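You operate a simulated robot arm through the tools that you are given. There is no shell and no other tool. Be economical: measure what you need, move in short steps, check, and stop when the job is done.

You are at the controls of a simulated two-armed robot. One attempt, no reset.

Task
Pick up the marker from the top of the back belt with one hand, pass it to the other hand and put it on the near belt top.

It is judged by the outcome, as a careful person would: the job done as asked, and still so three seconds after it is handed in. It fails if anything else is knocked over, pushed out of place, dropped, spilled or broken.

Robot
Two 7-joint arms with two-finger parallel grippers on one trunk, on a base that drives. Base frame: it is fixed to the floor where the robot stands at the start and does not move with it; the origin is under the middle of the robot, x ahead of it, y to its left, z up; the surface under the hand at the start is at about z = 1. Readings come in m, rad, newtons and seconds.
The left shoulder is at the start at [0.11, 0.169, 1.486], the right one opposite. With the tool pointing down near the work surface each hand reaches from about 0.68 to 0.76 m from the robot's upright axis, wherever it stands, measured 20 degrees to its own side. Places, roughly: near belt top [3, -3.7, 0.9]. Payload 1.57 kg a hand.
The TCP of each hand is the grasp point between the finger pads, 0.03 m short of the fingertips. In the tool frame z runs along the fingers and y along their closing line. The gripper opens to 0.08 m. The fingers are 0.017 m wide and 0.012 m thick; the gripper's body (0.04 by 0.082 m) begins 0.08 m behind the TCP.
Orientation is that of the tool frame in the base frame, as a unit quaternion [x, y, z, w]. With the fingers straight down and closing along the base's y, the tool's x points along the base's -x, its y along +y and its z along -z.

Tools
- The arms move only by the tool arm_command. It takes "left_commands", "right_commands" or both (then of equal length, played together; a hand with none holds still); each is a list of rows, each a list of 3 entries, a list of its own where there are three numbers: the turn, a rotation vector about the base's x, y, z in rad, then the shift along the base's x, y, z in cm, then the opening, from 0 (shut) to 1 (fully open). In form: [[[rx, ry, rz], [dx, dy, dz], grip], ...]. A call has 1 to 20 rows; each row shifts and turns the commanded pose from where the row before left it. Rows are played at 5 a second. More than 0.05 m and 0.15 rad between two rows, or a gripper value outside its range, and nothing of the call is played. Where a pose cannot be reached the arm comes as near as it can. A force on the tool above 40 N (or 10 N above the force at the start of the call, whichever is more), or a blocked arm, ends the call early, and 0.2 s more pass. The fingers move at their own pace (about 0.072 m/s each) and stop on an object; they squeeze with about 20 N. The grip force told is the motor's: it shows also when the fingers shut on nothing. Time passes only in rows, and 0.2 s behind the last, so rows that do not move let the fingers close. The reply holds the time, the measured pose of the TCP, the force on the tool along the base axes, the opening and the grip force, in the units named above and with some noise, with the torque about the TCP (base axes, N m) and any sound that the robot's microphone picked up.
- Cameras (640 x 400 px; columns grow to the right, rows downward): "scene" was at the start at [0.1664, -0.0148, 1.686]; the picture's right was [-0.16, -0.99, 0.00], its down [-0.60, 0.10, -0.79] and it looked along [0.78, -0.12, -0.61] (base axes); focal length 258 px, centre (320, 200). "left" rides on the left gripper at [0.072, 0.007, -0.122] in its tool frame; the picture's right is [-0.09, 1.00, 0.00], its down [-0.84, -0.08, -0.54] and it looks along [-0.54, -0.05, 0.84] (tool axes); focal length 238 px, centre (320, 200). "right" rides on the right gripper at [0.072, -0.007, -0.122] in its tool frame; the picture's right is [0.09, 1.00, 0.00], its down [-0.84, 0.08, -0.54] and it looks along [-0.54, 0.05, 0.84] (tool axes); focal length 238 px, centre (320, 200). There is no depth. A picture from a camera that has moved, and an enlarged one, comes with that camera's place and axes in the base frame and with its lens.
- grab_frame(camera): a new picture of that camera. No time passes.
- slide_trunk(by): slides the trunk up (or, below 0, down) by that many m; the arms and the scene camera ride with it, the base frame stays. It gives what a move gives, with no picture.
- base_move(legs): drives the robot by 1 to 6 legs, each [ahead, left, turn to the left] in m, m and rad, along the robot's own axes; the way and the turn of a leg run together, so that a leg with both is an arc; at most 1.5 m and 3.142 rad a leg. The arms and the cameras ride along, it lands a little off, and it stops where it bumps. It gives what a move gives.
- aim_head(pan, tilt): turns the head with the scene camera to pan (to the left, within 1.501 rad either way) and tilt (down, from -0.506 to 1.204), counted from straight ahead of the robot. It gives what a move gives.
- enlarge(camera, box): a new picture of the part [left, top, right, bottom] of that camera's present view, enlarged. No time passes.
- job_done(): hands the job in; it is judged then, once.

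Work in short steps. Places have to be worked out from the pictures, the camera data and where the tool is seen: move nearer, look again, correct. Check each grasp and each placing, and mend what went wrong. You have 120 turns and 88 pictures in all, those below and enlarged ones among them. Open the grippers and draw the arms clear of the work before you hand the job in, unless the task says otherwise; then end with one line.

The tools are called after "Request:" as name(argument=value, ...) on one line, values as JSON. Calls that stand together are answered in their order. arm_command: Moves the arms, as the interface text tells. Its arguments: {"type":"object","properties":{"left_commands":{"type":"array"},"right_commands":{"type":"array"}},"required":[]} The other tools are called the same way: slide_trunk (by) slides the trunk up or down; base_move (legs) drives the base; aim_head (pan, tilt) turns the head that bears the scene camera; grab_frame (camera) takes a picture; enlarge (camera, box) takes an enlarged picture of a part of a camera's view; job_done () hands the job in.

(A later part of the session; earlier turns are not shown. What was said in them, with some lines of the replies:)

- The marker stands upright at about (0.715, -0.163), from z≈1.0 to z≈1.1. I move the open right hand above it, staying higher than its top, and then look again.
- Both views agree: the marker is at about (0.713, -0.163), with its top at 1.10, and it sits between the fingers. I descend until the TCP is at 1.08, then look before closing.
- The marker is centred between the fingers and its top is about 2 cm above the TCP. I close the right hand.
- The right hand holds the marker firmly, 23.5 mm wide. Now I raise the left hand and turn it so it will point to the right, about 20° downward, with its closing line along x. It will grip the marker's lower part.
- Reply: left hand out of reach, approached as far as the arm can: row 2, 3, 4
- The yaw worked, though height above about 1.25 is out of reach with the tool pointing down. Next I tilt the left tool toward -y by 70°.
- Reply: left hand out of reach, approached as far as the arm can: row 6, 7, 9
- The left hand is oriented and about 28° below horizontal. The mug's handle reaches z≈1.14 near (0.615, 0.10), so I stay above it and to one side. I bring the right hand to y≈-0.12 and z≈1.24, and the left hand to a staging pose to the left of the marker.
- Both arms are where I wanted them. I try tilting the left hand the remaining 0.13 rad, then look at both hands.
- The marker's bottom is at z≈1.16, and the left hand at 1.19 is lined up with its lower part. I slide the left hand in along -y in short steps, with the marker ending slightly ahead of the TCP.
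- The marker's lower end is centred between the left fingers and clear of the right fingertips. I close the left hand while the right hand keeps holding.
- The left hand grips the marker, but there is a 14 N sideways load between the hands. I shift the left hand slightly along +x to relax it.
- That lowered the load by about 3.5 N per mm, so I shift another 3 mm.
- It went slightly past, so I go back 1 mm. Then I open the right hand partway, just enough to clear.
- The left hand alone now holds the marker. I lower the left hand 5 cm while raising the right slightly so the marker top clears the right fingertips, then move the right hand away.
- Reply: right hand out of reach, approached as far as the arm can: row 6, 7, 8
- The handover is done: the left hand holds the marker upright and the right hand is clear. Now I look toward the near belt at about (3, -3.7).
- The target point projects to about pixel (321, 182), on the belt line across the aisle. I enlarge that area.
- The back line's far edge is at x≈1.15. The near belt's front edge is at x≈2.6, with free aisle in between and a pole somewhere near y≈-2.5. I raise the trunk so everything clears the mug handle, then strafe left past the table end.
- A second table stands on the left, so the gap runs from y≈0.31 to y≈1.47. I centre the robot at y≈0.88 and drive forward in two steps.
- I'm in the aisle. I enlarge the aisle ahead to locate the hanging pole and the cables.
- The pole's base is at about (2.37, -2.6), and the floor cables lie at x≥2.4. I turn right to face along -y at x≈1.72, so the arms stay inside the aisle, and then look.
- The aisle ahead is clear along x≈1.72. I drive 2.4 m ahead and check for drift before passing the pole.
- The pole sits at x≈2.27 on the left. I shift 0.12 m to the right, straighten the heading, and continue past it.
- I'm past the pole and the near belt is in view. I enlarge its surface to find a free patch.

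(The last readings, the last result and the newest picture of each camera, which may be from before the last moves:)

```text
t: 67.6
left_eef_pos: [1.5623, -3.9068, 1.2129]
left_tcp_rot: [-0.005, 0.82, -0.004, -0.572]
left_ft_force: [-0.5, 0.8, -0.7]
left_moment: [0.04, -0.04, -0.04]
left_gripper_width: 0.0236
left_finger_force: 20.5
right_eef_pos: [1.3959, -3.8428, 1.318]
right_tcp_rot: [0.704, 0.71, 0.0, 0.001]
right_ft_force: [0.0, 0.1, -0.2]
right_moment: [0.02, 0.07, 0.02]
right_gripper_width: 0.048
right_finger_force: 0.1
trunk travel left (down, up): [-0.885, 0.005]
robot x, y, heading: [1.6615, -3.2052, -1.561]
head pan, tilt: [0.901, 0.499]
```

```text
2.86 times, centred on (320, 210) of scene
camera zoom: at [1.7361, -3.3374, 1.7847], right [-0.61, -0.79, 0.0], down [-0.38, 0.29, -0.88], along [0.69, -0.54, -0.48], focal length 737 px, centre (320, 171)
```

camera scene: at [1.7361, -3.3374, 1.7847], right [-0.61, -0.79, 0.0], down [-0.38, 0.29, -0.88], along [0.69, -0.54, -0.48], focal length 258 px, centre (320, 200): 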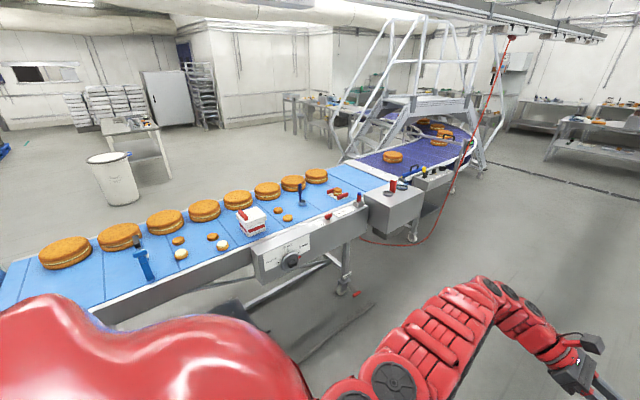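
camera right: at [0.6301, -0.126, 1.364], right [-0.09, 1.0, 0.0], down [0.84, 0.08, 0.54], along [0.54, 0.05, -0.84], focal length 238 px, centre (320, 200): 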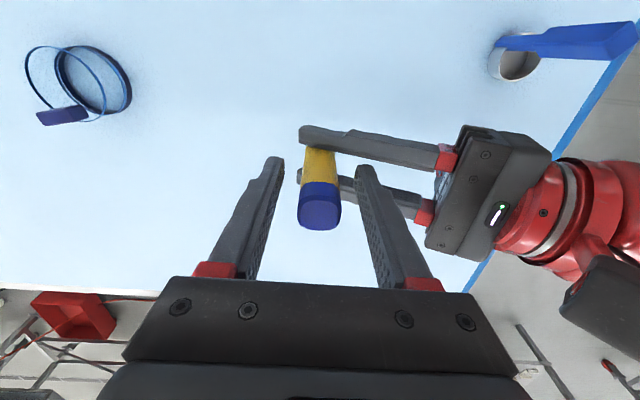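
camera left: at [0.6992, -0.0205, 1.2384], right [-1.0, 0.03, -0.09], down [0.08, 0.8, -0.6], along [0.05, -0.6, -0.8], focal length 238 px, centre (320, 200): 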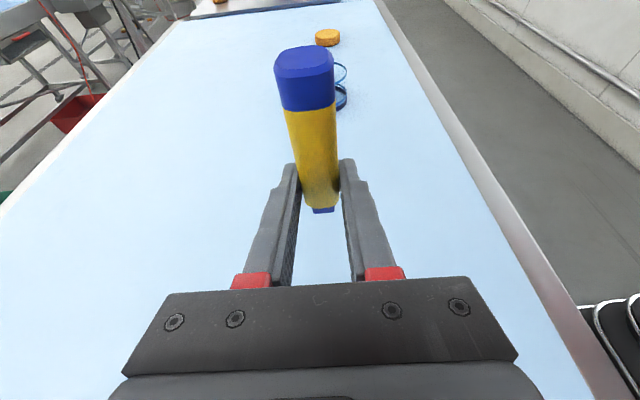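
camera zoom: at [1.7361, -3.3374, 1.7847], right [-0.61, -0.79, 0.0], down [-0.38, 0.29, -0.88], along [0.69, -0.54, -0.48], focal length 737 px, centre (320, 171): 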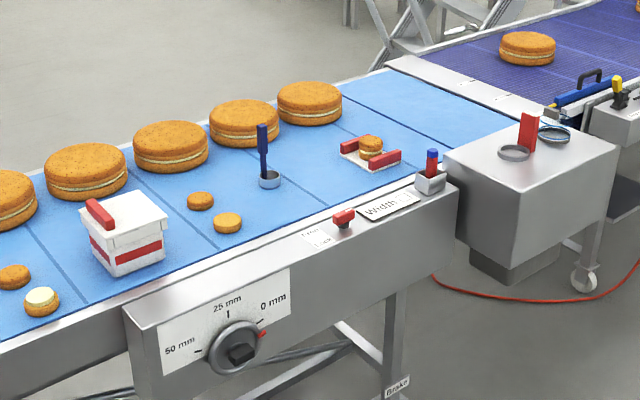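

There is a free patch of belt at about (2.95, -4.27), between the small cup with the spoon and the red-sided tray. The left hand would come in diagonally from the aisle, with the robot heading about 40°. First I lift the right hand and point it forward so it stays well above the belt items.

Request:
arm_command(right_commands=[[[-0.14, 0, 0], [0, 0, 1], 0.6], [[-0.14, 0, 0], [0, 0, 1], 0.6], [[-0.14, 0, 0], [0, 0, 2], 0.6], [[-0.14, 0, 0], [0, 0, 2], 0.6], [[-0.14, 0, 0], [0, 0, 2], 0.6], [[-0.14, 0, 0], [0, 0, 2], 0.6], [[-0.14, 0, 0], [0, 0, 2], 0.6], [[-0.14, 0, 0], [0, 0, 2], 0.6], [[-0.14, 0, 0], [0, 0, 2], 0.6], [[0, 0, 0], [-2, 0, 2], 0.6], [[0, 0, 0], [-3, 0, 2], 0.6], [[0, 0, 0], [-3, 0, 0], 0.6]])

```text
t: 70.2
left_eef_pos: [1.5618, -3.9086, 1.2142]
left_tcp_rot: [-0.005, 0.821, -0.004, -0.571]
left_ft_force: [-0.5, 0.1, -1.3]
left_moment: [-0.03, 0.01, -0.02]
left_gripper_width: 0.0235
left_finger_force: 20.0
right_eef_pos: [1.2271, -3.8895, 1.4178]
right_tcp_rot: [0.606, 0.67, -0.31, 0.295]
right_ft_force: [-0.2, 0.3, -0.2]
right_moment: [-0.01, -0.03, 0.03]
right_gripper_width: 0.0481
right_finger_force: 0.1
right hand out of reach, approached as far as the arm can: row 2, 3, 4, 5, 6, 7
trunk travel left (down, up): [-0.885, 0.005]
robot x, y, heading: [1.6631, -3.1996, -1.56]
head pan, tilt: [0.901, 0.499]
```

The right hand rose only 10 cm, so I continue with more pitch and lift while drawing it back toward the robot.

Request:
arm_command(right_commands=[[[-0.1, 0, 0], [0, 2, 2], 0.6], [[-0.1, 0, 0], [0, 2, 2], 0.6], [[-0.1, 0, 0], [0, 2, 2], 0.6], [[-0.1, 0, 0], [0, 2, 2], 0.6], [[-0.1, 0, 0], [0, 2, 2], 0.6], [[0, 0, 0], [0, 0, 2], 0.6], [[0, 0, 0], [0, 0, 2], 0.6]])

Request:
aim_head(pan=0, tilt=0.6)

Request:
grab_frame(camera="scene")

```text
t: 71.8
left_eef_pos: [1.5633, -3.9077, 1.2146]
left_tcp_rot: [-0.005, 0.82, -0.004, -0.572]
left_ft_force: [-0.1, 0.0, -1.3]
left_moment: [-0.01, -0.01, -0.01]
left_gripper_width: 0.0235
left_finger_force: 19.5
right_eef_pos: [1.2132, -3.7964, 1.5503]
right_tcp_rot: [0.514, 0.572, -0.467, 0.438]
right_ft_force: [-0.5, 0.5, 0.1]
right_moment: [-0.01, -0.02, 0.02]
right_gripper_width: 0.0478
right_finger_force: 0.0
right hand out of reach, approached as far as the arm can: row 3, 4
trunk travel left (down, up): [-0.885, 0.005]
robot x, y, heading: [1.6631, -3.1989, -1.56]
head pan, tilt: [0.901, 0.499]
```

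```text
t: 73.0
left_eef_pos: [1.5615, -3.9079, 1.2141]
left_tcp_rot: [-0.004, 0.82, -0.003, -0.573]
left_ft_force: [-0.3, -0.1, -1.2]
left_moment: [-0.03, 0.0, 0.01]
left_gripper_width: 0.0236
left_finger_force: 20.1
right_eef_pos: [1.2118, -3.7951, 1.5508]
right_tcp_rot: [0.514, 0.572, -0.467, 0.436]
right_ft_force: [-0.2, 0.8, 0.1]
right_moment: [0.02, 0.03, -0.03]
right_gripper_width: 0.048
right_finger_force: 0.1
trunk travel left (down, up): [-0.885, 0.005]
robot x, y, heading: [1.664, -3.1984, -1.556]
head pan, tilt: [0.0, 0.6]
```

```text
55 pictures are left
camera scene: at [1.6654, -3.37, 1.7756], right [-1.0, -0.01, 0.0], down [-0.01, 0.56, -0.82], along [0.01, -0.82, -0.57], focal length 258 px, centre (320, 200)
```

scene: 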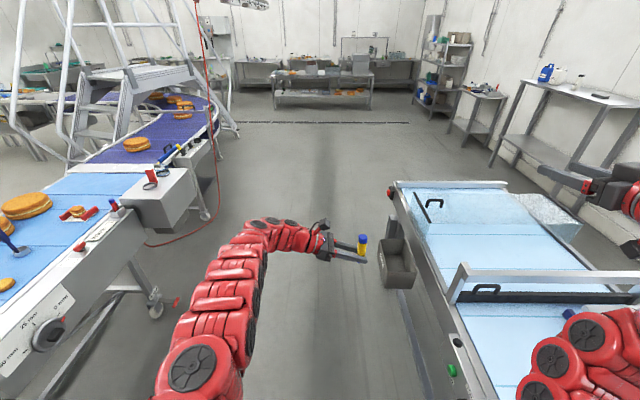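

The right hand is now high and out of the way. I drive ahead to y≈-4.6 in the aisle and then turn left to a heading of about 0.65. The hands' sweep stays at x<2.45.

Request:
base_move(legs=[[0.7, 0, 0], [0.7, 0, 0], [0, 0, 1.1], [0, 0, 1.1]])

Request:
grab_frame(camera="scene")

```text
t: 85.8
left_eef_pos: [2.2983, -4.2455, 1.2147]
left_tcp_rot: [0.734, -0.365, 0.513, 0.254]
left_ft_force: [0.5, -0.3, -1.0]
left_moment: [0.01, -0.04, -0.02]
left_gripper_width: 0.0236
left_finger_force: 19.4
right_eef_pos: [2.4157, -4.5952, 1.5511]
right_tcp_rot: [-0.279, 0.717, 0.179, 0.613]
right_ft_force: [0.6, -0.1, 0.1]
right_moment: [-0.02, 0.0, 0.0]
right_gripper_width: 0.0482
right_finger_force: 0.0
trunk travel left (down, up): [-0.885, 0.005]
robot x, y, heading: [1.6695, -4.5874, 0.646]
head pan, tilt: [0.0, 0.6]
```

```text
54 pictures are left
camera scene: at [1.803, -4.4845, 1.7756], right [0.6, -0.8, 0.0], down [-0.45, -0.34, -0.82], along [0.66, 0.5, -0.57], focal length 258 px, centre (320, 200)
```

scene: 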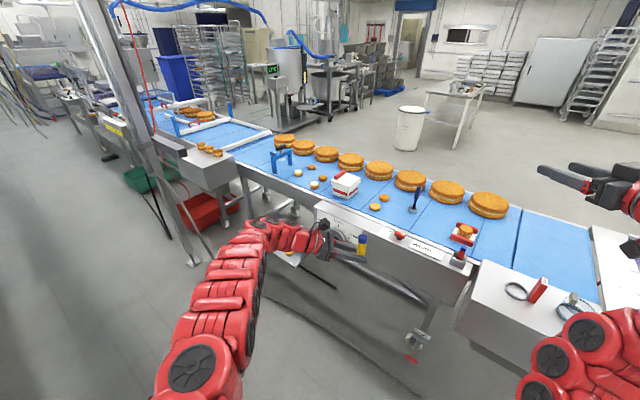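

The free patch at about (2.96, -4.30) is confirmed. Clearance between the base and the conveyor's end box is uncertain, so I move only about 0.33 m along +x and then look down.

Request:
base_move(legs=[[0.26, -0.2, 0]])

Request:
aim_head(pan=-0.3, tilt=1.15)

Request:
grab_frame(camera="scene")

```text
t: 88.0
left_eef_pos: [2.6175, -4.2427, 1.2138]
left_tcp_rot: [0.735, -0.364, 0.513, 0.253]
left_ft_force: [0.0, -0.4, -0.4]
left_moment: [0.01, 0.03, 0.03]
left_gripper_width: 0.0236
left_finger_force: 20.3
right_eef_pos: [2.7382, -4.5917, 1.5517]
right_tcp_rot: [-0.281, 0.715, 0.181, 0.613]
right_ft_force: [-0.2, 0.0, -0.1]
right_moment: [-0.01, -0.02, -0.02]
right_gripper_width: 0.0479
right_finger_force: 0.0
trunk travel left (down, up): [-0.885, 0.005]
robot x, y, heading: [1.9916, -4.588, 0.654]
head pan, tilt: [0.0, 0.6]
```

```text
t: 89.0
left_eef_pos: [2.6179, -4.2432, 1.2139]
left_tcp_rot: [0.735, -0.363, 0.513, 0.253]
left_ft_force: [-0.4, 0.1, -1.0]
left_moment: [0.02, -0.03, 0.03]
left_gripper_width: 0.0234
left_finger_force: 20.0
right_eef_pos: [2.7389, -4.5907, 1.5512]
right_tcp_rot: [-0.281, 0.715, 0.181, 0.614]
right_ft_force: [-0.3, -0.4, -0.5]
right_moment: [0.0, -0.01, 0.02]
right_gripper_width: 0.0481
right_finger_force: 0.0
trunk travel left (down, up): [-0.885, 0.005]
robot x, y, heading: [1.9918, -4.5859, 0.655]
head pan, tilt: [-0.3, 1.15]
```

```text
53 pictures are left
camera scene: at [2.1118, -4.5171, 1.734], right [0.35, -0.94, 0.0], down [-0.86, -0.32, -0.41], along [0.38, 0.14, -0.91], focal length 258 px, centre (320, 200)
```

scene: 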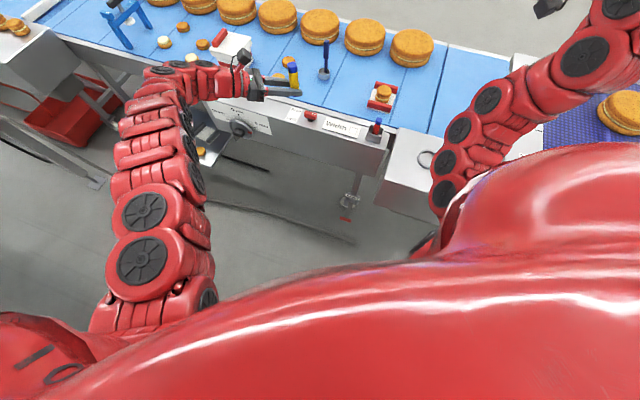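

The end box's front is at x≈2.64 for y<-4.57. To keep the base clear of it I turn back to a heading of about 0.35 and shift along +y, then get readings.

Request:
base_move(legs=[[0, 0.15, 0], [0, 0, -0.305]])

```text
t: 91.3
left_eef_pos: [2.6015, -4.3234, 1.213]
left_tcp_rot: [0.673, -0.469, 0.469, 0.327]
left_ft_force: [0.4, 0.0, -0.6]
left_moment: [-0.02, 0.0, -0.02]
left_gripper_width: 0.0233
left_finger_force: 20.0
right_eef_pos: [2.6129, -4.6918, 1.5502]
right_tcp_rot: [-0.171, 0.75, 0.088, 0.633]
right_ft_force: [0.4, -0.3, 0.5]
right_moment: [-0.03, 0.0, -0.02]
right_gripper_width: 0.0482
right_finger_force: 0.0
trunk travel left (down, up): [-0.885, 0.005]
robot x, y, heading: [1.8991, -4.4652, 0.354]
head pan, tilt: [-0.3, 1.15]
```

I move about 0.30 m along +x, which puts the robot at roughly (2.20, -4.43) with the hand over the front of the belt, well above its items.

Request:
base_move(legs=[[0.292, -0.076, 0]])

Request:
aim_head(pan=0, tilt=0.9)

Request:
grab_frame(camera="scene")

Request:
grab_frame(camera="left")

```text
t: 93.4
left_eef_pos: [2.9114, -4.2935, 1.2142]
left_tcp_rot: [0.672, -0.47, 0.469, 0.327]
left_ft_force: [-0.2, 0.4, -0.6]
left_moment: [-0.01, 0.01, 0.01]
left_gripper_width: 0.0236
left_finger_force: 20.6
right_eef_pos: [2.9219, -4.661, 1.5519]
right_tcp_rot: [-0.17, 0.749, 0.087, 0.634]
right_ft_force: [0.8, 0.6, -0.5]
right_moment: [0.02, 0.02, 0.0]
right_gripper_width: 0.0482
right_finger_force: 0.1
trunk travel left (down, up): [-0.885, 0.005]
robot x, y, heading: [2.2094, -4.4327, 0.347]
head pan, tilt: [-0.3, 1.15]
```

```text
t: 94.2
left_eef_pos: [2.9124, -4.2927, 1.2133]
left_tcp_rot: [0.673, -0.47, 0.468, 0.328]
left_ft_force: [0.1, -0.5, -1.0]
left_moment: [-0.01, -0.01, 0.01]
left_gripper_width: 0.0234
left_finger_force: 20.4
right_eef_pos: [2.9244, -4.661, 1.5514]
right_tcp_rot: [-0.17, 0.75, 0.087, 0.633]
right_ft_force: [-0.9, -1.1, 0.5]
right_moment: [0.02, 0.0, -0.04]
right_gripper_width: 0.0483
right_finger_force: 0.1
trunk travel left (down, up): [-0.885, 0.005]
robot x, y, heading: [2.2079, -4.435, 0.353]
head pan, tilt: [0.0, 0.901]
```

```text
52 pictures are left
camera scene: at [2.3601, -4.3803, 1.7507], right [0.34, -0.94, 0.0], down [-0.74, -0.27, -0.62], along [0.58, 0.21, -0.78], focal length 258 px, centre (320, 200)
```

scene: 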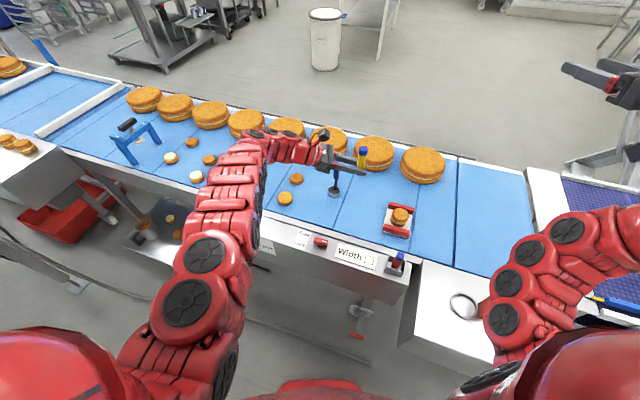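

```text
51 pictures are left
camera left: at [2.8771, -4.2102, 1.3217], right [-0.95, -0.31, -0.09], down [-0.2, 0.78, -0.6], along [0.25, -0.55, -0.8], focal length 238 px, centre (320, 200)
```

left: 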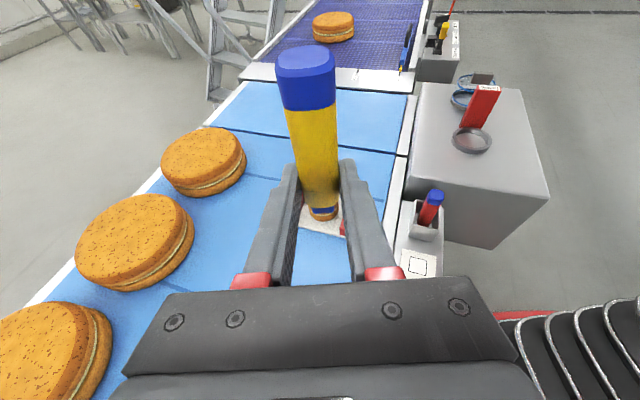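

The hand is over the front of the free patch. The spoon cup is at (3.05, -4.19) with a handle up to about 1.06, and the tray is farther on. I extend the left hand 3 cm along +x, lower the trunk 0.2 m and check.

Request:
arm_command(left_commands=[[[0, 0, 0], [1.5, 0, 0], 0], [[0, 0, 0], [1.5, 0, 0], 0], [[0, 0, 0], [0, 0, 0], 0]])

Request:
slide_trunk(by=-0.18)

Request:
grab_frame(camera="scene")

Request:
grab_frame(camera="left")

```text
t: 95.0
left_eef_pos: [2.9168, -4.2966, 1.2132]
left_tcp_rot: [0.672, -0.47, 0.469, 0.328]
left_ft_force: [0.4, -0.4, -0.6]
left_moment: [0.02, 0.01, 0.02]
left_gripper_width: 0.0233
left_finger_force: 19.8
left hand out of reach, approached as far as the arm can: row 1, 2
right_eef_pos: [2.9235, -4.6599, 1.5518]
right_tcp_rot: [-0.17, 0.75, 0.087, 0.634]
right_ft_force: [-0.4, -0.6, -0.2]
right_moment: [0.01, 0.06, -0.02]
right_gripper_width: 0.0478
right_finger_force: 0.1
trunk travel left (down, up): [-0.885, 0.005]
robot x, y, heading: [2.2151, -4.4342, 0.352]
head pan, tilt: [0.0, 0.901]
```

```text
t: 97.0
left_eef_pos: [2.9177, -4.2966, 1.0332]
left_tcp_rot: [0.673, -0.469, 0.469, 0.327]
left_ft_force: [-0.2, -0.7, -0.5]
left_moment: [-0.03, -0.02, 0.04]
left_gripper_width: 0.0234
left_finger_force: 20.4
right_eef_pos: [2.9237, -4.6597, 1.3721]
right_tcp_rot: [-0.171, 0.75, 0.087, 0.633]
right_ft_force: [-0.2, 0.0, -0.8]
right_moment: [0.02, 0.01, 0.02]
right_gripper_width: 0.0478
right_finger_force: 0.1
trunk travel left (down, up): [-0.705, 0.185]
robot x, y, heading: [2.2137, -4.429, 0.351]
head pan, tilt: [0.0, 0.901]
```

```text
50 pictures are left
camera scene: at [2.3588, -4.3804, 1.5709], right [0.34, -0.94, 0.0], down [-0.74, -0.27, -0.62], along [0.58, 0.21, -0.78], focal length 258 px, centre (320, 200)
```

scene: 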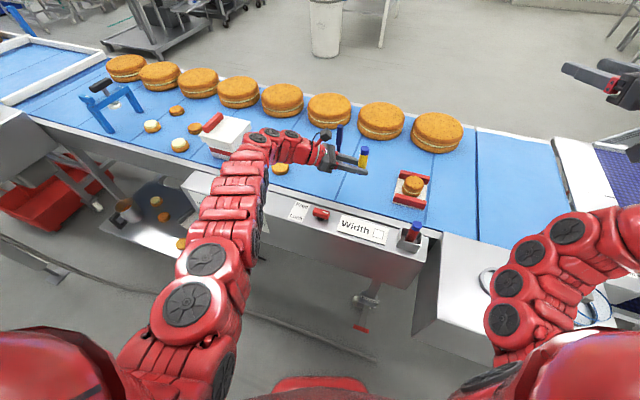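

```text
49 pictures are left
camera left: at [2.8808, -4.2134, 1.1411], right [-0.95, -0.31, -0.09], down [-0.2, 0.78, -0.6], along [0.25, -0.55, -0.8], focal length 238 px, centre (320, 200)
```

left: 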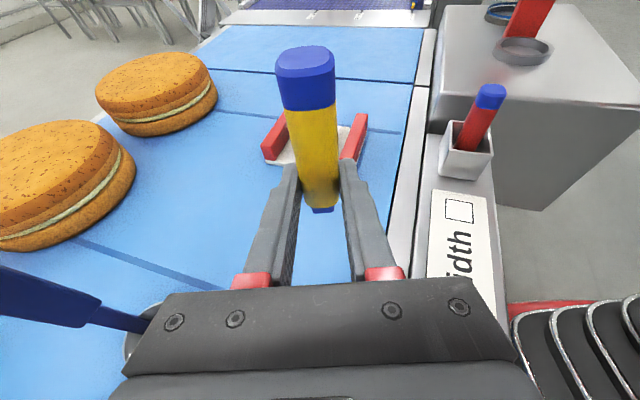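

Clearances look good: the spoon handle is about 10 cm to the side and the white box is clear of the forearm. The marker's bottom is at about 1.00 and the belt at about 0.90. I lower the trunk another 7 cm and check again.

Request:
slide_trunk(by=-0.07)

Request:
grab_frame(camera="scene")

Request:
enlarge(camera="scene", box=[180, 80, 460, 255])

Request:
grab_frame(camera="left")

```text
t: 98.1
left_eef_pos: [2.9176, -4.2948, 0.9624]
left_tcp_rot: [0.672, -0.47, 0.469, 0.328]
left_ft_force: [0.1, 0.9, -0.7]
left_moment: [0.04, 0.01, 0.0]
left_gripper_width: 0.0234
left_finger_force: 20.4
right_eef_pos: [2.9237, -4.6606, 1.3016]
right_tcp_rot: [-0.17, 0.75, 0.087, 0.634]
right_ft_force: [-0.5, 0.1, -0.1]
right_moment: [-0.02, 0.01, -0.01]
right_gripper_width: 0.0479
right_finger_force: 0.2
trunk travel left (down, up): [-0.635, 0.255]
robot x, y, heading: [2.211, -4.4289, 0.347]
head pan, tilt: [0.0, 0.901]
```

```text
48 pictures are left
camera scene: at [2.3586, -4.3804, 1.5009], right [0.34, -0.94, 0.0], down [-0.74, -0.27, -0.62], along [0.58, 0.21, -0.78], focal length 258 px, centre (320, 200)
```

scene: 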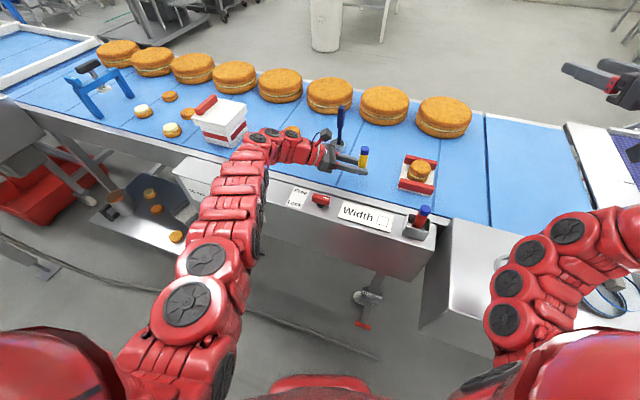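

```text
2.29 times, centred on (320, 168) of scene
camera zoom: at [2.3586, -4.3804, 1.5009], right [0.34, -0.94, 0.0], down [-0.74, -0.27, -0.62], along [0.58, 0.21, -0.78], focal length 590 px, centre (320, 274)
```

zoom: 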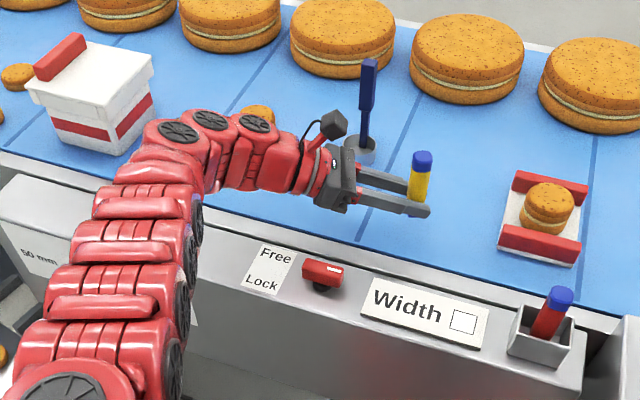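

```text
46 pictures are left
camera left: at [2.8808, -4.2134, 1.0711], right [-0.95, -0.31, -0.09], down [-0.2, 0.78, -0.6], along [0.25, -0.55, -0.8], focal length 238 px, centre (320, 200)
```

left: 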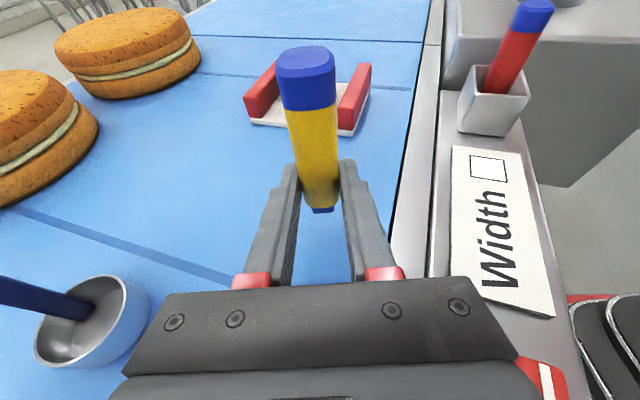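

All clear. The marker's bottom is about 3 cm above the belt, so I lower with the arm in small steps and watch the force.

Request:
arm_command(left_commands=[[[0, 0, 0], [0, 0, -0.7], 0], [[0, 0, 0], [0, 0, -0.7], 0], [[0, 0, 0], [0, 0, -0.6], 0], [[0, 0, 0], [0, 0, 0], 0]])

Request:
grab_frame(camera="left")

Request:
enlarge(camera="scene", box=[300, 120, 440, 208])

```text
t: 99.1
left_eef_pos: [2.9108, -4.296, 0.9414]
left_tcp_rot: [0.672, -0.47, 0.469, 0.328]
left_ft_force: [-0.5, 0.1, -0.3]
left_moment: [-0.01, 0.01, 0.04]
left_gripper_width: 0.0233
left_finger_force: 19.7
left hand out of reach, approached as far as the arm can: row 2
right_eef_pos: [2.9234, -4.661, 1.3017]
right_tcp_rot: [-0.17, 0.75, 0.088, 0.634]
right_ft_force: [0.1, -0.2, -0.1]
right_moment: [0.0, 0.03, 0.0]
right_gripper_width: 0.048
right_finger_force: 0.0
trunk travel left (down, up): [-0.635, 0.255]
robot x, y, heading: [2.2109, -4.4344, 0.355]
head pan, tilt: [0.0, 0.901]
```

```text
45 pictures are left
camera left: at [2.8757, -4.2136, 1.0508], right [-0.95, -0.31, -0.09], down [-0.2, 0.78, -0.6], along [0.25, -0.55, -0.8], focal length 238 px, centre (320, 200)
```

left: 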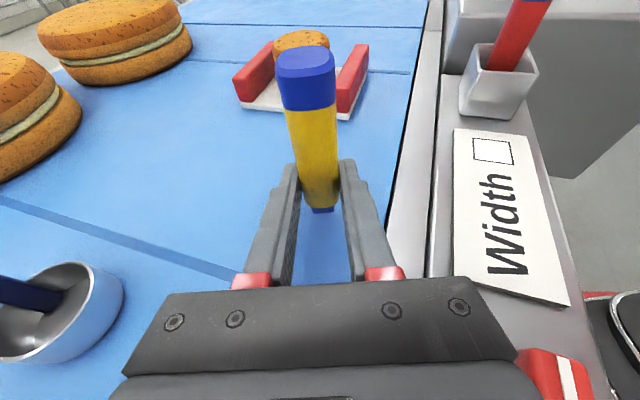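

```text
4.55 times, centred on (370, 164) of scene
camera zoom: at [2.3588, -4.3805, 1.5009], right [0.34, -0.94, 0.0], down [-0.74, -0.27, -0.62], along [0.58, 0.21, -0.78], focal length 1173 px, centre (93, 364)
```

zoom: 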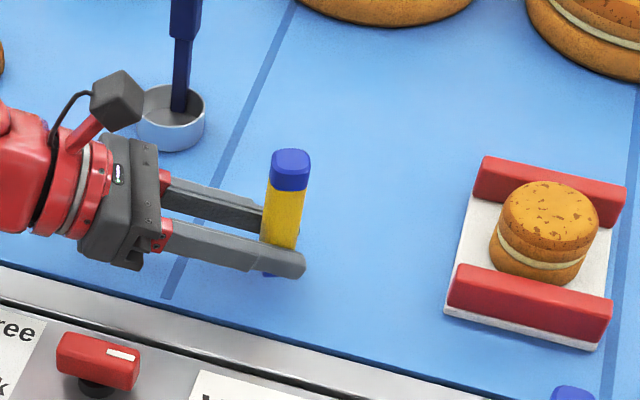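

There is about 1 cm to go. The arm is at the edge of its reach, so I use small trunk steps for the last part and watch the force.

Request:
slide_trunk(by=-0.007)

```text
t: 99.7
left_eef_pos: [2.913, -4.2949, 0.936]
left_tcp_rot: [0.672, -0.47, 0.469, 0.328]
left_ft_force: [-0.5, -0.5, -0.8]
left_moment: [0.0, 0.02, 0.04]
left_gripper_width: 0.0235
left_finger_force: 20.1
right_eef_pos: [2.9237, -4.6608, 1.2933]
right_tcp_rot: [-0.169, 0.75, 0.086, 0.634]
right_ft_force: [-0.8, 0.6, 0.3]
right_moment: [0.0, 0.0, -0.01]
right_gripper_width: 0.048
right_finger_force: 0.1
trunk travel left (down, up): [-0.628, 0.262]
robot x, y, heading: [2.2101, -4.4349, 0.354]
head pan, tilt: [0.0, 0.901]
```

No contact yet, so I go down another 4 mm.

Request:
slide_trunk(by=-0.004)

Request:
enlarge(camera="left", box=[240, 140, 400, 240])

```text
t: 100.2
left_eef_pos: [2.9118, -4.2956, 0.9309]
left_tcp_rot: [0.672, -0.47, 0.469, 0.328]
left_ft_force: [-0.3, -0.2, -0.7]
left_moment: [0.0, 0.0, 0.01]
left_gripper_width: 0.0237
left_finger_force: 19.9
right_eef_pos: [2.9235, -4.6599, 1.2903]
right_tcp_rot: [-0.171, 0.75, 0.088, 0.633]
right_ft_force: [0.5, -0.1, 0.8]
right_moment: [-0.02, -0.01, 0.02]
right_gripper_width: 0.0479
right_finger_force: 0.1
trunk travel left (down, up): [-0.624, 0.266]
robot x, y, heading: [2.2117, -4.4309, 0.351]
head pan, tilt: [0.0, 0.901]
```

```text
4.00 times, centred on (320, 190) of left
camera zoom: at [2.8758, -4.2135, 1.0396], right [-0.95, -0.31, -0.09], down [-0.2, 0.78, -0.6], along [0.25, -0.55, -0.8], focal length 953 px, centre (320, 240)
```

zoom: 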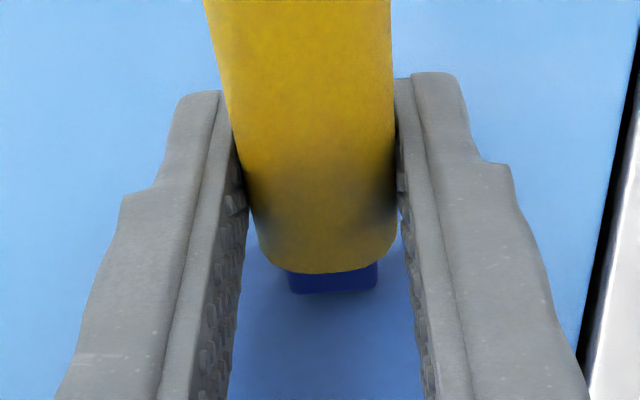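

It's close but there is still no contact force. I take another 3 mm.

Request:
slide_trunk(by=-0.003)

```text
t: 100.7
left_eef_pos: [2.913, -4.2953, 0.9304]
left_tcp_rot: [0.672, -0.47, 0.47, 0.327]
left_ft_force: [2.3, 0.9, 11.2]
left_moment: [-0.09, -0.07, 0.02]
left_gripper_width: 0.0234
left_finger_force: 20.5
right_eef_pos: [2.9228, -4.6613, 1.2877]
right_tcp_rot: [-0.169, 0.749, 0.087, 0.634]
right_ft_force: [0.5, -0.1, 0.9]
right_moment: [0.02, -0.01, 0.02]
right_gripper_width: 0.0479
right_finger_force: 0.0
trunk travel left (down, up): [-0.621, 0.269]
robot x, y, heading: [2.2151, -4.4348, 0.348]
head pan, tilt: [0.0, 0.901]
```

Contact: 11 N upward, so the marker stands on the belt. I relax by about 1 mm so the hand barely presses.

Request:
slide_trunk(by=0.001)

```text
t: 101.2
left_eef_pos: [2.9121, -4.296, 0.9299]
left_tcp_rot: [0.672, -0.47, 0.469, 0.327]
left_ft_force: [3.7, 0.2, 11.9]
left_moment: [-0.13, -0.18, 0.08]
left_gripper_width: 0.0233
left_finger_force: 19.8
right_eef_pos: [2.9235, -4.661, 1.289]
right_tcp_rot: [-0.17, 0.749, 0.088, 0.634]
right_ft_force: [-0.4, 0.1, -0.7]
right_moment: [-0.03, -0.01, 0.0]
right_gripper_width: 0.0479
right_finger_force: 0.1
trunk travel left (down, up): [-0.622, 0.268]
robot x, y, heading: [2.2132, -4.4324, 0.353]
head pan, tilt: [0.0, 0.901]
```

The force hasn't dropped, so I relax another millimetre.

Request:
slide_trunk(by=0.0015)

```text
t: 101.7
left_eef_pos: [2.9122, -4.2968, 0.9304]
left_tcp_rot: [0.673, -0.47, 0.468, 0.327]
left_ft_force: [2.3, 0.1, 6.8]
left_moment: [-0.08, -0.1, 0.0]
left_gripper_width: 0.0235
left_finger_force: 20.2
right_eef_pos: [2.9226, -4.6608, 1.2905]
right_tcp_rot: [-0.169, 0.749, 0.087, 0.634]
right_ft_force: [-0.2, -0.9, 0.0]
right_moment: [0.0, 0.01, -0.01]
right_gripper_width: 0.0482
right_finger_force: 0.0
trunk travel left (down, up): [-0.623, 0.267]
robot x, y, heading: [2.2107, -4.4349, 0.35]
head pan, tilt: [0.0, 0.901]
```

One more millimetre to take off most of the remaining load.

Request:
slide_trunk(by=0.001)

Request:
enlarge(camera="left", box=[240, 140, 400, 240])

Request:
enlarge(camera="scene", box=[300, 120, 440, 208])

```text
t: 102.2
left_eef_pos: [2.9122, -4.2952, 0.9306]
left_tcp_rot: [0.672, -0.47, 0.468, 0.329]
left_ft_force: [-0.9, 0.2, -0.6]
left_moment: [0.01, 0.04, 0.01]
left_gripper_width: 0.0237
left_finger_force: 19.8
right_eef_pos: [2.9245, -4.6602, 1.2912]
right_tcp_rot: [-0.17, 0.75, 0.088, 0.634]
right_ft_force: [-0.5, 0.1, 0.4]
right_moment: [0.0, 0.0, -0.01]
right_gripper_width: 0.048
right_finger_force: 0.1
trunk travel left (down, up): [-0.624, 0.266]
robot x, y, heading: [2.2152, -4.4317, 0.348]
head pan, tilt: [0.0, 0.901]
```

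```text
4.00 times, centred on (320, 190) of left
camera zoom: at [2.8756, -4.2136, 1.0392], right [-0.95, -0.31, -0.08], down [-0.2, 0.78, -0.6], along [0.25, -0.55, -0.8], focal length 953 px, centre (320, 240)
```

zoom: 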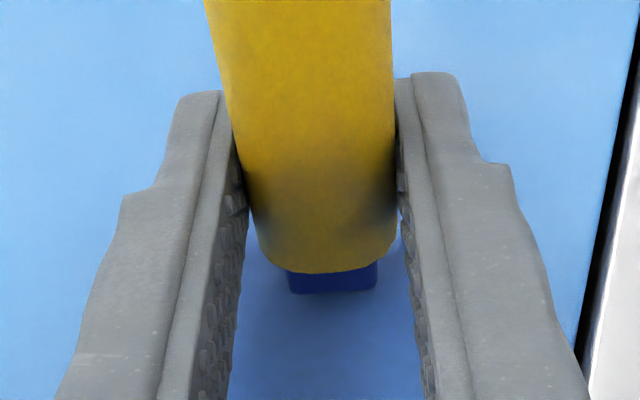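

```text
4.55 times, centred on (370, 164) of scene
camera zoom: at [2.3588, -4.3804, 1.4902], right [0.34, -0.94, 0.0], down [-0.74, -0.27, -0.62], along [0.58, 0.21, -0.78], focal length 1173 px, centre (93, 364)
```

zoom: 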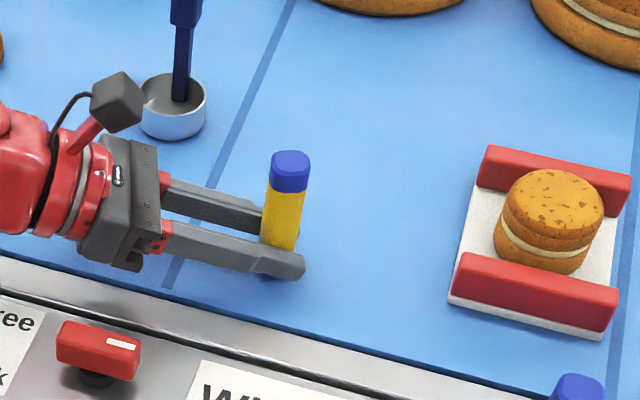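

The load is zero, the marker is right at contact and looks vertical. I open the fingers in small increments.

Request:
arm_command(left_commands=[[[0, 0, 0], [0, 0, 0], 0.31], [[0, 0, 0], [0, 0, 0], 0.34], [[0, 0, 0], [0, 0, 0], 0.4], [[0, 0, 0], [0, 0, 0], 0.5], [[0, 0, 0], [0, 0, 0], 0.65], [[0, 0, 0], [0, 0, 0], 0.8], [[0, 0, 0], [0, 0, 0], 0.8]])

Request:
grab_frame(camera="left")

Request:
enlarge(camera="scene", box=[300, 120, 440, 208])

```text
t: 103.8
left_eef_pos: [2.9109, -4.2947, 0.9314]
left_tcp_rot: [0.672, -0.47, 0.468, 0.328]
left_ft_force: [1.0, 0.3, -0.1]
left_moment: [-0.04, -0.02, 0.02]
left_gripper_width: 0.0642
left_finger_force: 0.2
right_eef_pos: [2.924, -4.6612, 1.2917]
right_tcp_rot: [-0.17, 0.75, 0.086, 0.633]
right_ft_force: [0.0, 0.7, 0.2]
right_moment: [0.01, -0.01, -0.02]
right_gripper_width: 0.0481
right_finger_force: 0.0
trunk travel left (down, up): [-0.624, 0.266]
robot x, y, heading: [2.2105, -4.4321, 0.354]
head pan, tilt: [0.0, 0.901]
```

```text
40 pictures are left
camera left: at [2.8758, -4.2135, 1.0402], right [-0.95, -0.31, -0.09], down [-0.2, 0.78, -0.6], along [0.25, -0.55, -0.8], focal length 238 px, centre (320, 200)
```

left: 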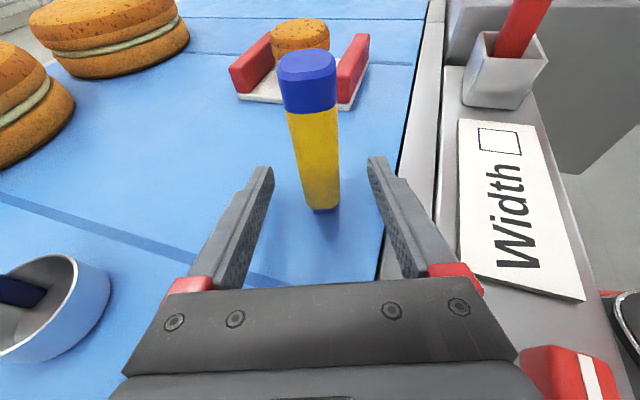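

```text
4.55 times, centred on (370, 164) of scene
camera zoom: at [2.3589, -4.3804, 1.4903], right [0.34, -0.94, 0.0], down [-0.74, -0.27, -0.62], along [0.58, 0.21, -0.78], focal length 1173 px, centre (93, 364)
```

zoom: 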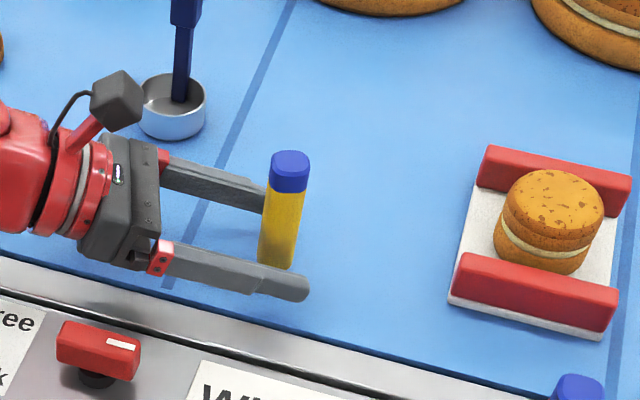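

The marker stands by itself between the fingers. I open fully and withdraw straight up with the trunk, first 2 cm and then checking.

Request:
arm_command(left_commands=[[[0, 0, 0], [0, 0, 0], 0.9], [[0, 0, 0], [0, 0, 0], 1], [[0, 0, 0], [0, 0, 0], 1]])

Request:
slide_trunk(by=0.02)

Request:
grab_frame(camera="left")

```text
t: 104.6
left_eef_pos: [2.9121, -4.295, 0.9313]
left_tcp_rot: [0.672, -0.47, 0.469, 0.328]
left_ft_force: [-0.8, -0.9, 0.5]
left_moment: [0.0, 0.0, -0.02]
left_gripper_width: 0.0802
left_finger_force: 0.0
right_eef_pos: [2.9237, -4.6611, 1.2907]
right_tcp_rot: [-0.17, 0.75, 0.087, 0.633]
right_ft_force: [0.3, 0.1, -0.3]
right_moment: [-0.04, -0.02, -0.03]
right_gripper_width: 0.0479
right_finger_force: 0.0
trunk travel left (down, up): [-0.624, 0.266]
robot x, y, heading: [2.212, -4.4303, 0.355]
head pan, tilt: [0.0, 0.901]
```

```text
t: 105.3
left_eef_pos: [2.9133, -4.2954, 0.951]
left_tcp_rot: [0.672, -0.47, 0.469, 0.328]
left_ft_force: [-0.5, -0.2, 0.2]
left_moment: [0.0, -0.01, 0.02]
left_gripper_width: 0.0797
left_finger_force: 0.1
right_eef_pos: [2.9253, -4.66, 1.311]
right_tcp_rot: [-0.17, 0.75, 0.087, 0.634]
right_ft_force: [-0.5, 0.4, -0.2]
right_moment: [0.02, 0.0, 0.04]
right_gripper_width: 0.0481
right_finger_force: 0.1
trunk travel left (down, up): [-0.644, 0.246]
robot x, y, heading: [2.2146, -4.4337, 0.35]
head pan, tilt: [0.0, 0.901]
```

```text
38 pictures are left
camera left: at [2.8761, -4.2135, 1.0599], right [-0.95, -0.31, -0.09], down [-0.2, 0.78, -0.6], along [0.25, -0.55, -0.8], focal length 238 px, centre (320, 200)
```

left: 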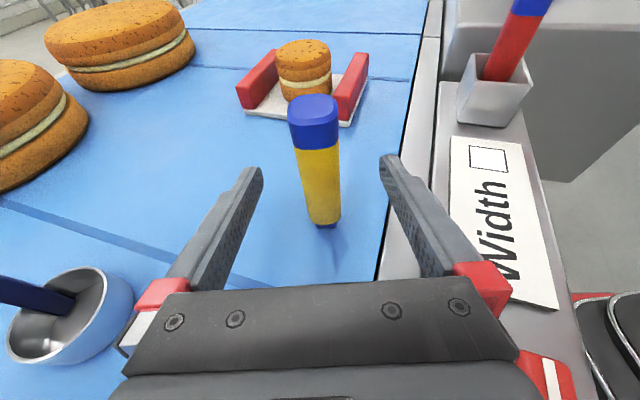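

The marker stays put and the hand is clear of it on both sides. I raise the trunk another 0.2 m and look.

Request:
slide_trunk(by=0.2)

Request:
grab_frame(camera="scene")

```text
t: 107.5
left_eef_pos: [2.9127, -4.296, 1.1514]
left_tcp_rot: [0.672, -0.47, 0.469, 0.328]
left_ft_force: [-0.2, 0.7, -0.5]
left_moment: [-0.02, 0.02, 0.02]
left_gripper_width: 0.0798
left_finger_force: 0.0
right_eef_pos: [2.9235, -4.6603, 1.5112]
right_tcp_rot: [-0.17, 0.75, 0.087, 0.633]
right_ft_force: [0.0, -0.1, -0.7]
right_moment: [0.0, 0.02, 0.0]
right_gripper_width: 0.048
right_finger_force: 0.0
trunk travel left (down, up): [-0.844, 0.046]
robot x, y, heading: [2.2071, -4.4304, 0.353]
head pan, tilt: [0.0, 0.901]
```

```text
37 pictures are left
camera scene: at [2.359, -4.3803, 1.7103], right [0.34, -0.94, 0.0], down [-0.74, -0.27, -0.62], along [0.58, 0.21, -0.78], focal length 258 px, centre (320, 200)
```

scene: 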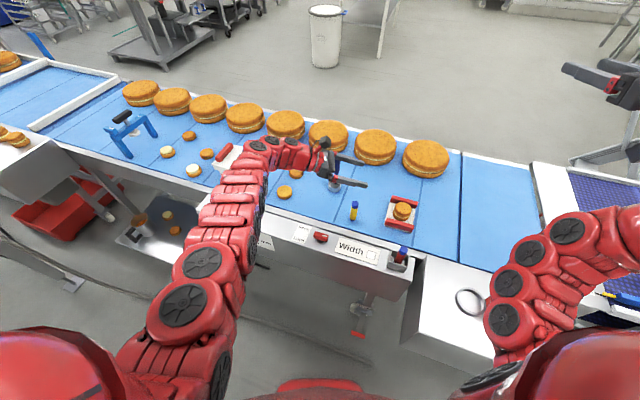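

The marker stands upright on the belt and nothing else was disturbed. I open the right gripper fully and back the robot 0.4 m straight away from the belt.

Request:
arm_command(right_commands=[[[0, 0, 0], [0, 0, 0], 1], [[0, 0, 0], [0, 0, 0], 1]])

Request:
base_move(legs=[[-0.375, 0.139, 0]])

Request:
aim_head(pan=-0.1, tilt=0.7)

Request:
grab_frame(camera="scene")

```text
t: 108.1
left_eef_pos: [2.9114, -4.2956, 1.1522]
left_tcp_rot: [0.672, -0.47, 0.469, 0.328]
left_ft_force: [0.1, 0.2, -0.4]
left_moment: [-0.02, 0.02, -0.02]
left_gripper_width: 0.0802
left_finger_force: 0.0
right_eef_pos: [2.9227, -4.6604, 1.5108]
right_tcp_rot: [-0.169, 0.75, 0.086, 0.634]
right_ft_force: [-0.7, 0.2, 0.3]
right_moment: [-0.01, 0.0, -0.01]
right_gripper_width: 0.0801
right_finger_force: 0.0
trunk travel left (down, up): [-0.844, 0.046]
robot x, y, heading: [2.2083, -4.43, 0.351]
head pan, tilt: [0.0, 0.901]
```

```text
t: 110.6
left_eef_pos: [2.5122, -4.2925, 1.1518]
left_tcp_rot: [0.673, -0.47, 0.468, 0.327]
left_ft_force: [0.0, 0.4, -0.3]
left_moment: [-0.02, -0.05, 0.01]
left_gripper_width: 0.0801
left_finger_force: 0.1
right_eef_pos: [2.5238, -4.6571, 1.5089]
right_tcp_rot: [-0.17, 0.75, 0.086, 0.633]
right_ft_force: [0.3, -0.8, -0.1]
right_moment: [0.0, 0.02, 0.0]
right_gripper_width: 0.0801
right_finger_force: 0.1
trunk travel left (down, up): [-0.844, 0.046]
robot x, y, heading: [1.8092, -4.4268, 0.357]
head pan, tilt: [0.0, 0.901]
```

```text
t: 111.3
left_eef_pos: [2.5101, -4.2922, 1.1519]
left_tcp_rot: [0.672, -0.47, 0.469, 0.328]
left_ft_force: [-0.1, -0.2, -0.3]
left_moment: [0.0, 0.0, 0.02]
left_gripper_width: 0.0801
left_finger_force: 0.0
right_eef_pos: [2.5218, -4.6574, 1.5106]
right_tcp_rot: [-0.169, 0.749, 0.087, 0.634]
right_ft_force: [0.0, 0.3, -0.4]
right_moment: [-0.01, 0.0, -0.05]
right_gripper_width: 0.0801
right_finger_force: 0.0
trunk travel left (down, up): [-0.844, 0.046]
robot x, y, heading: [1.8101, -4.4304, 0.347]
head pan, tilt: [-0.099, 0.7]
```

```text
36 pictures are left
camera scene: at [1.9679, -4.3819, 1.7265], right [0.25, -0.97, 0.0], down [-0.62, -0.16, -0.76], along [0.74, 0.19, -0.64], focal length 258 px, centre (320, 200)
```

scene: 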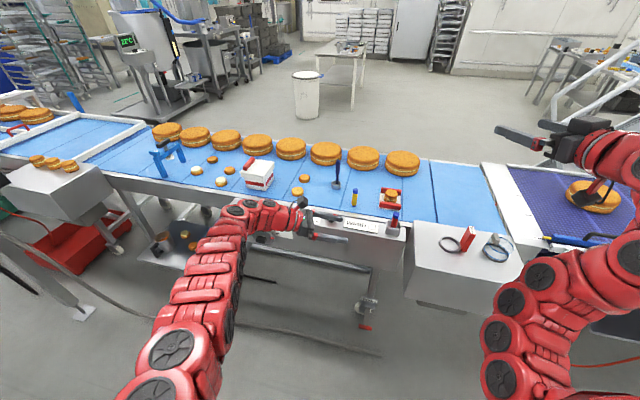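

The marker stands on the near belt, everything around it is undisturbed, and both open hands are clear. I hand the job in.

Request:
job_done()

```text
The job is handed in.
```

The marker was picked up from the back belt with the right hand, passed to the left, and is standing upright on the near belt top; both hands are open and clear, and nothing else looks disturbed.
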